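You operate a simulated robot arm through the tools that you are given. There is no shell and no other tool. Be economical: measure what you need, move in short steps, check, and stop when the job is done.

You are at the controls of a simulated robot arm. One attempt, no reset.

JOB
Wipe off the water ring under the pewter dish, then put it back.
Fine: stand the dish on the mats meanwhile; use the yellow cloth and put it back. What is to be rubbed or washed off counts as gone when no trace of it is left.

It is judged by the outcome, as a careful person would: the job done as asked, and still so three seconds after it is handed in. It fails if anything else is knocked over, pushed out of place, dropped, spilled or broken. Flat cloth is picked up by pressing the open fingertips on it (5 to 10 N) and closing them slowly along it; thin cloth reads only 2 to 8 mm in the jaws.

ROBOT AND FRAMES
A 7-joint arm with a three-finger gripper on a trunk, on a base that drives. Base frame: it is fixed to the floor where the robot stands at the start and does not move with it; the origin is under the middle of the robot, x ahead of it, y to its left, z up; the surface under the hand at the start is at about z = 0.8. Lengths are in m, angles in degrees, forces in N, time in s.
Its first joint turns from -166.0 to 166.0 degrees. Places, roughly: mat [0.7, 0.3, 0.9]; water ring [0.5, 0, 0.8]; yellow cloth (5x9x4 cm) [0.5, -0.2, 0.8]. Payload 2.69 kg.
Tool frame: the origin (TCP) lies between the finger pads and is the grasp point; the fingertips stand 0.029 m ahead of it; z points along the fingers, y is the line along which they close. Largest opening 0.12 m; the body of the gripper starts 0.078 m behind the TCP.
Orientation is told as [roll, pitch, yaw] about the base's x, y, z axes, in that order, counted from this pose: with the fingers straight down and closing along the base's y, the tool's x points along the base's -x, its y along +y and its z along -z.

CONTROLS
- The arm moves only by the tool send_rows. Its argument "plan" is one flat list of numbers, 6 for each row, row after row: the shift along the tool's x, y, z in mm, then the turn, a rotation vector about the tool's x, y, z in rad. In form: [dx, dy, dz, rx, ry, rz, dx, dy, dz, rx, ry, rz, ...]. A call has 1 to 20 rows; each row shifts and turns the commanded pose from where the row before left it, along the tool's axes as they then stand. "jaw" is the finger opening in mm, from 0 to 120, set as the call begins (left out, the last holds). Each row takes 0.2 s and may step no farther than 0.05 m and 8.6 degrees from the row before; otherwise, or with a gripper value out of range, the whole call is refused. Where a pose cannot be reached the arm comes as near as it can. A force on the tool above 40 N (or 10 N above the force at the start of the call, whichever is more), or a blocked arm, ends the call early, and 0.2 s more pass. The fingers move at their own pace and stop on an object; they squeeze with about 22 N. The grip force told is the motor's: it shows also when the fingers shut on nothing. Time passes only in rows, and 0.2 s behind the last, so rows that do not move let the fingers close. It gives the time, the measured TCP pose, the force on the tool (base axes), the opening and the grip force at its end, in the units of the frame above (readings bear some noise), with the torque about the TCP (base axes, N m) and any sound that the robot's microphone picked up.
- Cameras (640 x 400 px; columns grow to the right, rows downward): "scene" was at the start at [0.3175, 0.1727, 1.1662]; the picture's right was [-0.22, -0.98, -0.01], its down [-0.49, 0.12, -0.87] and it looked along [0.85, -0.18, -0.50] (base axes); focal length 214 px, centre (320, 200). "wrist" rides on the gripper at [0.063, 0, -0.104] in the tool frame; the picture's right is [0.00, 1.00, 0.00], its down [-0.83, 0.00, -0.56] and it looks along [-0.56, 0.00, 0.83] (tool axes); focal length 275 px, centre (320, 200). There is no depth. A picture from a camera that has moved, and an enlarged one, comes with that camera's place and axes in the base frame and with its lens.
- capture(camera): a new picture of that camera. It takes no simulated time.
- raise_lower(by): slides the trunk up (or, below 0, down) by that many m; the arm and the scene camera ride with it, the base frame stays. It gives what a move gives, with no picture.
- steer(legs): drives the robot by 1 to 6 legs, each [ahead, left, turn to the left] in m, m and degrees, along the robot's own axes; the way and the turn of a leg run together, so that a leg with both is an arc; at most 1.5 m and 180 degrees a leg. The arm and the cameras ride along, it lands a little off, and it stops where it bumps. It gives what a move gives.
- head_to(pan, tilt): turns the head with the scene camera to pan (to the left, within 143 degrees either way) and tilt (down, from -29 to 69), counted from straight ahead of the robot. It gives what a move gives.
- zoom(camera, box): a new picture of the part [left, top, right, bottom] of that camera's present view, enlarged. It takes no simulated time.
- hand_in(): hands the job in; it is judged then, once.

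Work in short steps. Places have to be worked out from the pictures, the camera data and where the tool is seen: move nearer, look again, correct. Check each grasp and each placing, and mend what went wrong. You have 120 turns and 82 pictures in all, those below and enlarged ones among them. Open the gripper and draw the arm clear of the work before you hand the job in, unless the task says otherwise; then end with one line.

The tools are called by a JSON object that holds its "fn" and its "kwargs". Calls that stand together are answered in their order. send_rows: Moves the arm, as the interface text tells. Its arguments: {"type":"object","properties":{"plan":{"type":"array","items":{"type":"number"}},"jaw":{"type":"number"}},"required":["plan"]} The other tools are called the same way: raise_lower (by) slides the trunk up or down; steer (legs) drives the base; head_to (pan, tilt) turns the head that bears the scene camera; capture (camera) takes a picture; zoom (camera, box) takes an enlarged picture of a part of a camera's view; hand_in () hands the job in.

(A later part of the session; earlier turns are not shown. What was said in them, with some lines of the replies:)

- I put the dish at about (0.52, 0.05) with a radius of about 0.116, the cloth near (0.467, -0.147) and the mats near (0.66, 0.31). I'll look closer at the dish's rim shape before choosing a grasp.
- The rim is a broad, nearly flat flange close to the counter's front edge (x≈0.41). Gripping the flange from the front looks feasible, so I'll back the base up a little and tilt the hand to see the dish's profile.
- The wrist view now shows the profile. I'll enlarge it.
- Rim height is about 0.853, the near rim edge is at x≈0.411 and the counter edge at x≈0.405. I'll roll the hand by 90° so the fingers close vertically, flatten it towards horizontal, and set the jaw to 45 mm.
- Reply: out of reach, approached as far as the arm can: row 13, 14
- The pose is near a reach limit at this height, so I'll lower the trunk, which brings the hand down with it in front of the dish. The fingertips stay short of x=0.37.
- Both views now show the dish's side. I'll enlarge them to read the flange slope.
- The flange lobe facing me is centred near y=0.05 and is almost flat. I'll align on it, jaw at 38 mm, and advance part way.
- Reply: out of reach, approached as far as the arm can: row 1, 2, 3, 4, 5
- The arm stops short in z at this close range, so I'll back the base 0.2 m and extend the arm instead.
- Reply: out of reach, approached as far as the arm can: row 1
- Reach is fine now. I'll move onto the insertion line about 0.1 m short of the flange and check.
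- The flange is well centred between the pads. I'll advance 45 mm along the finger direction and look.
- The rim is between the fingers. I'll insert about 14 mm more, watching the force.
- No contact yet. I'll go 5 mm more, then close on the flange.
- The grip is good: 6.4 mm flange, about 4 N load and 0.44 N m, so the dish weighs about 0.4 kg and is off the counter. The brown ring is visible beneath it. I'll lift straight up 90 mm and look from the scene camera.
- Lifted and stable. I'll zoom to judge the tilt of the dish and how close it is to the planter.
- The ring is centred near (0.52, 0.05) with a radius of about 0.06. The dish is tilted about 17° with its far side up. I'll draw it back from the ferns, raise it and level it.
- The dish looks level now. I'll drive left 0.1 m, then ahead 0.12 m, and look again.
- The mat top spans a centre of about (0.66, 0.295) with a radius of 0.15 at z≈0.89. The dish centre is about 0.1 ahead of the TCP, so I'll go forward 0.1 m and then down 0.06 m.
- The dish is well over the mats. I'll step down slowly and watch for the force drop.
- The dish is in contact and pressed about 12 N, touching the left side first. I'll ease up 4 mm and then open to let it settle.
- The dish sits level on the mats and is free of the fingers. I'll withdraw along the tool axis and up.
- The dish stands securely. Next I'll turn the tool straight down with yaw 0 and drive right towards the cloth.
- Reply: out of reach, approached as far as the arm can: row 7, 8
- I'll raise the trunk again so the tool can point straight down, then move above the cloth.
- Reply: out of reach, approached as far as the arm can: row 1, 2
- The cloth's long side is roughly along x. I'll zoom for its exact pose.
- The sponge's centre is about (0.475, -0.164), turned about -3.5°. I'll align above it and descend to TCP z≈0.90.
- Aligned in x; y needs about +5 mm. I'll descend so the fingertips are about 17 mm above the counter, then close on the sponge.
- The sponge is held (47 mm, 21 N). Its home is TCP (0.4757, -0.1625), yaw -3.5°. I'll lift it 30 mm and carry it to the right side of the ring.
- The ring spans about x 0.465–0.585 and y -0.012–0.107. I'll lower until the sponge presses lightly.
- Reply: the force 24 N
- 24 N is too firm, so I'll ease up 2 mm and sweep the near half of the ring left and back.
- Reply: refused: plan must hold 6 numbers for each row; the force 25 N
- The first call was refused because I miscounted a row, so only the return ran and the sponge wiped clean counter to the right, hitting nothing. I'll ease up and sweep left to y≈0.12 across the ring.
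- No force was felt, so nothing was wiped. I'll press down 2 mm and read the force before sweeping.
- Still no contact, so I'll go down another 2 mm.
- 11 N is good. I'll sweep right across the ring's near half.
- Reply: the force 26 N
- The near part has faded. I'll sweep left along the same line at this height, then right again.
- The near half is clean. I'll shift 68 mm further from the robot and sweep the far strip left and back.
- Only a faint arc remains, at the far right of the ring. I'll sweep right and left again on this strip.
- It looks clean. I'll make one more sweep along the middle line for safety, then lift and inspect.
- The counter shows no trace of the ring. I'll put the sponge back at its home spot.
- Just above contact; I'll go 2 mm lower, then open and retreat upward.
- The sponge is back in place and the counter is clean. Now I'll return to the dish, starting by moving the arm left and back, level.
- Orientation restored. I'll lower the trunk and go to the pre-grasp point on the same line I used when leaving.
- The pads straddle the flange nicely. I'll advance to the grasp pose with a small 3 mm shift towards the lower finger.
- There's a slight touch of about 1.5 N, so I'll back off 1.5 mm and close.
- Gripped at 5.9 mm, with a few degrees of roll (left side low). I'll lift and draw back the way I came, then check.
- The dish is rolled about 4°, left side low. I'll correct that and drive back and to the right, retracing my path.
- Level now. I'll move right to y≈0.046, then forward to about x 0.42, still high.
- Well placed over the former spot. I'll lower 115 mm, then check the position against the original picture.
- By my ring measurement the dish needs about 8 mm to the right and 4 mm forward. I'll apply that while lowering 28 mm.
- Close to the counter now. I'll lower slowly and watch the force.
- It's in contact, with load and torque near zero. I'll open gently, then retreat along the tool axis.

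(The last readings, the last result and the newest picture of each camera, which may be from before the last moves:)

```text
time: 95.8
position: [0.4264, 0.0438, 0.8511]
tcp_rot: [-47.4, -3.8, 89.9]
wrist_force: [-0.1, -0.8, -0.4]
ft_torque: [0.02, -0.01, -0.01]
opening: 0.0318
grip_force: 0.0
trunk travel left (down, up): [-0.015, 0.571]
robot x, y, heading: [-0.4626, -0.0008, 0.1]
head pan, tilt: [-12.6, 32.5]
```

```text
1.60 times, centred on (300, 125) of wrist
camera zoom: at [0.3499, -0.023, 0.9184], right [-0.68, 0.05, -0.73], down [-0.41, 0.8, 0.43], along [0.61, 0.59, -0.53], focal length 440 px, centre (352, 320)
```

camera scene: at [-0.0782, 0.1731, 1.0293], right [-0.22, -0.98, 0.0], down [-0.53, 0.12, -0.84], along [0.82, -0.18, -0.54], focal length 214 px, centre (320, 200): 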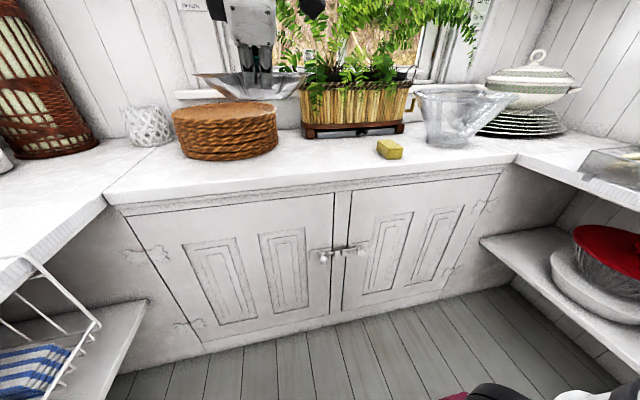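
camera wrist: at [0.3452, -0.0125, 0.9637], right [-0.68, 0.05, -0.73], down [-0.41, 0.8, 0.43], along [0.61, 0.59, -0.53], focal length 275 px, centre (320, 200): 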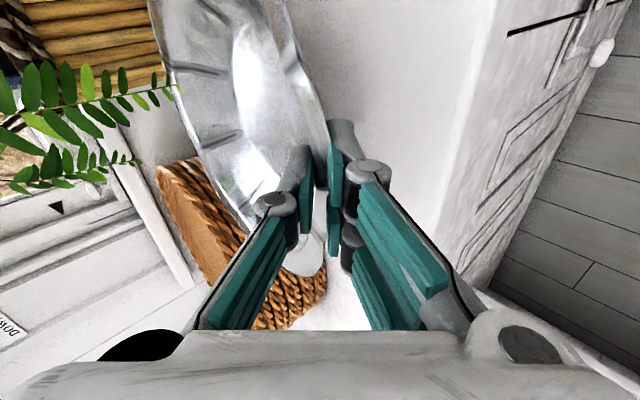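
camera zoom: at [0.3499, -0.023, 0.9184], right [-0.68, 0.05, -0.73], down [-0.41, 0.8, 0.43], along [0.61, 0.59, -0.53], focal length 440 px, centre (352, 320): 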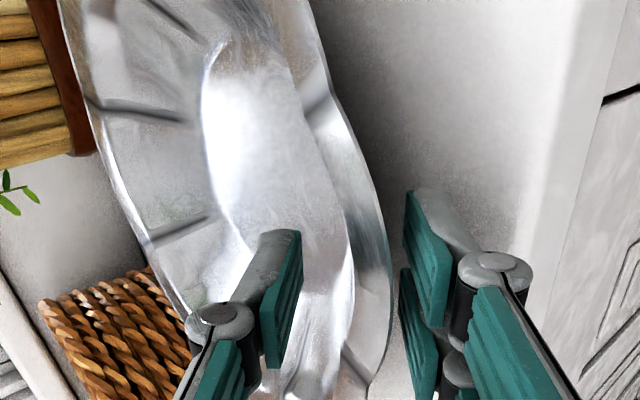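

The flange is free between the pads. I'll withdraw straight back and up, then inspect.

{"fn": "send_rows", "kwargs": {"plan": [0, 0, -10, 0, 0, 0, 0, 0, -20, 0, 0, 0, 0, 0, -30, 0, 0, 0, 0, 0, -40, 0, 0, 0, 0, 0, -40, 0, 0, 0, 0, -10, -40, 0, 0, 0]}}

{"fn": "raise_lower", "kwargs": {"by": 0.11}}

{"fn": "capture", "kwargs": {"camera": "scene"}}

```text
time: 97.2
position: [0.3004, 0.0353, 0.9792]
tcp_rot: [-47.4, -3.8, 89.8]
wrist_force: [0.7, 0.3, -0.8]
ft_torque: [0.03, -0.04, -0.01]
opening: 0.0321
grip_force: 0.1
trunk travel left (down, up): [-0.015, 0.571]
robot x, y, heading: [-0.4631, 0.0036, -0.0]
head pan, tilt: [-12.6, 32.5]
```

```text
time: 98.7
position: [0.3, 0.0372, 1.0915]
tcp_rot: [-47.3, -4.0, 89.9]
wrist_force: [-0.2, -0.6, 0.3]
ft_torque: [0.02, -0.02, -0.01]
opening: 0.0323
grip_force: 0.1
trunk travel left (down, up): [-0.125, 0.461]
robot x, y, heading: [-0.4632, -0.0005, -0.0]
head pan, tilt: [-12.6, 32.5]
```

```text
18 pictures are left
camera scene: at [-0.0785, 0.1731, 1.139], right [-0.22, -0.98, 0.0], down [-0.52, 0.12, -0.84], along [0.82, -0.18, -0.54], focal length 214 px, centre (320, 200)
```

scene: 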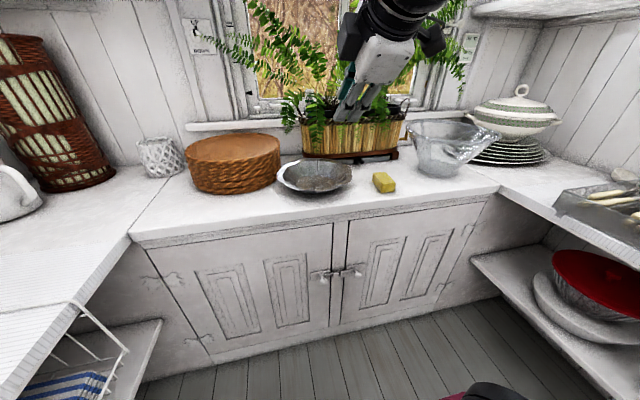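

I'll zoom to verify the dish's final position and the counter around it.

{"fn": "zoom", "kwargs": {"camera": "scene", "box": [255, 140, 415, 220]}}

{"fn": "capture", "kwargs": {"camera": "wrist"}}

```text
4.00 times, centred on (335, 180) of scene
camera zoom: at [-0.0785, 0.1731, 1.139], right [-0.22, -0.98, 0.0], down [-0.52, 0.12, -0.84], along [0.82, -0.18, -0.54], focal length 858 px, centre (260, 280)
```

zoom: 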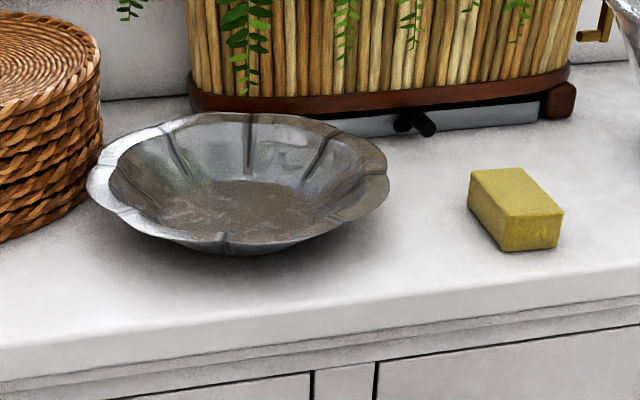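

```text
16 pictures are left
camera wrist: at [0.2239, -0.0313, 1.1574], right [-0.68, 0.05, -0.73], down [-0.41, 0.8, 0.43], along [0.61, 0.59, -0.53], focal length 275 px, centre (320, 200)
```

wrist: 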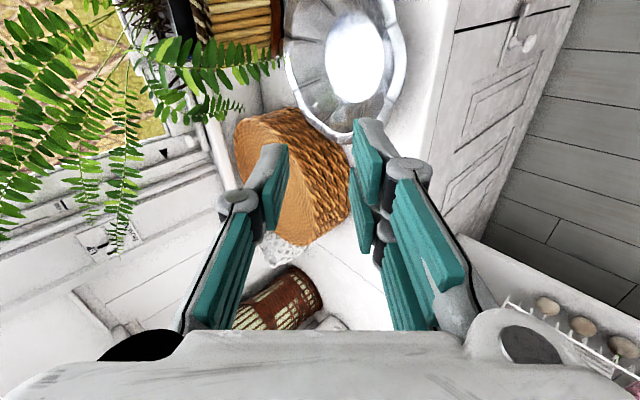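

The dish bottom is centred near (0.529, 0.046), matching its original spot within a few mm. The cloth is home and the counter is clean. I'll open the gripper fully and draw the arm further back.

{"fn": "send_rows", "kwargs": {"plan": [0, 0, -30, 0, 0, 0, 0, 0, -30, 0, 0, 0, 0, 0, 0, 0, 0, 0], "jaw": 110}}

{"fn": "capture", "kwargs": {"camera": "scene"}}

```text
time: 99.5
position: [0.255, 0.0331, 1.1314]
tcp_rot: [-47.4, -3.9, 89.9]
wrist_force: [-0.2, 0.1, 0.3]
ft_torque: [0.0, 0.01, 0.02]
opening: 0.1103
grip_force: 0.0
trunk travel left (down, up): [-0.125, 0.461]
robot x, y, heading: [-0.4644, 0.0023, -0.3]
head pan, tilt: [-12.6, 32.5]
```

```text
15 pictures are left
camera scene: at [-0.0785, 0.1731, 1.139], right [-0.22, -0.98, 0.0], down [-0.52, 0.12, -0.84], along [0.82, -0.18, -0.54], focal length 214 px, centre (320, 200)
```

scene: 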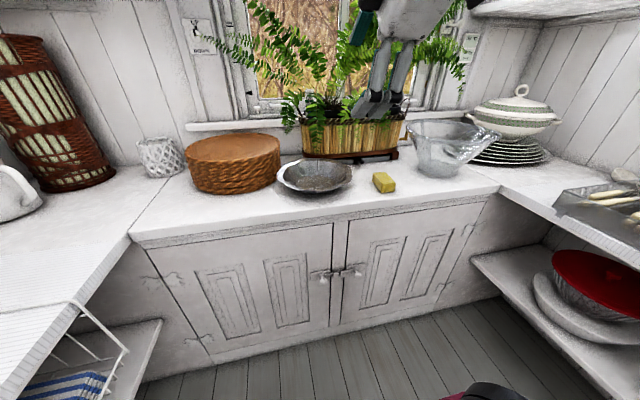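

Everything is in place and the arm is clear, so I'm handing in.

{"fn": "hand_in", "kwargs": {}}

```text
The job is handed in.
```

The water ring is wiped off with no trace visible, the pewter dish is back within a few millimetres of its original spot, and the yellow cloth is back where it was.
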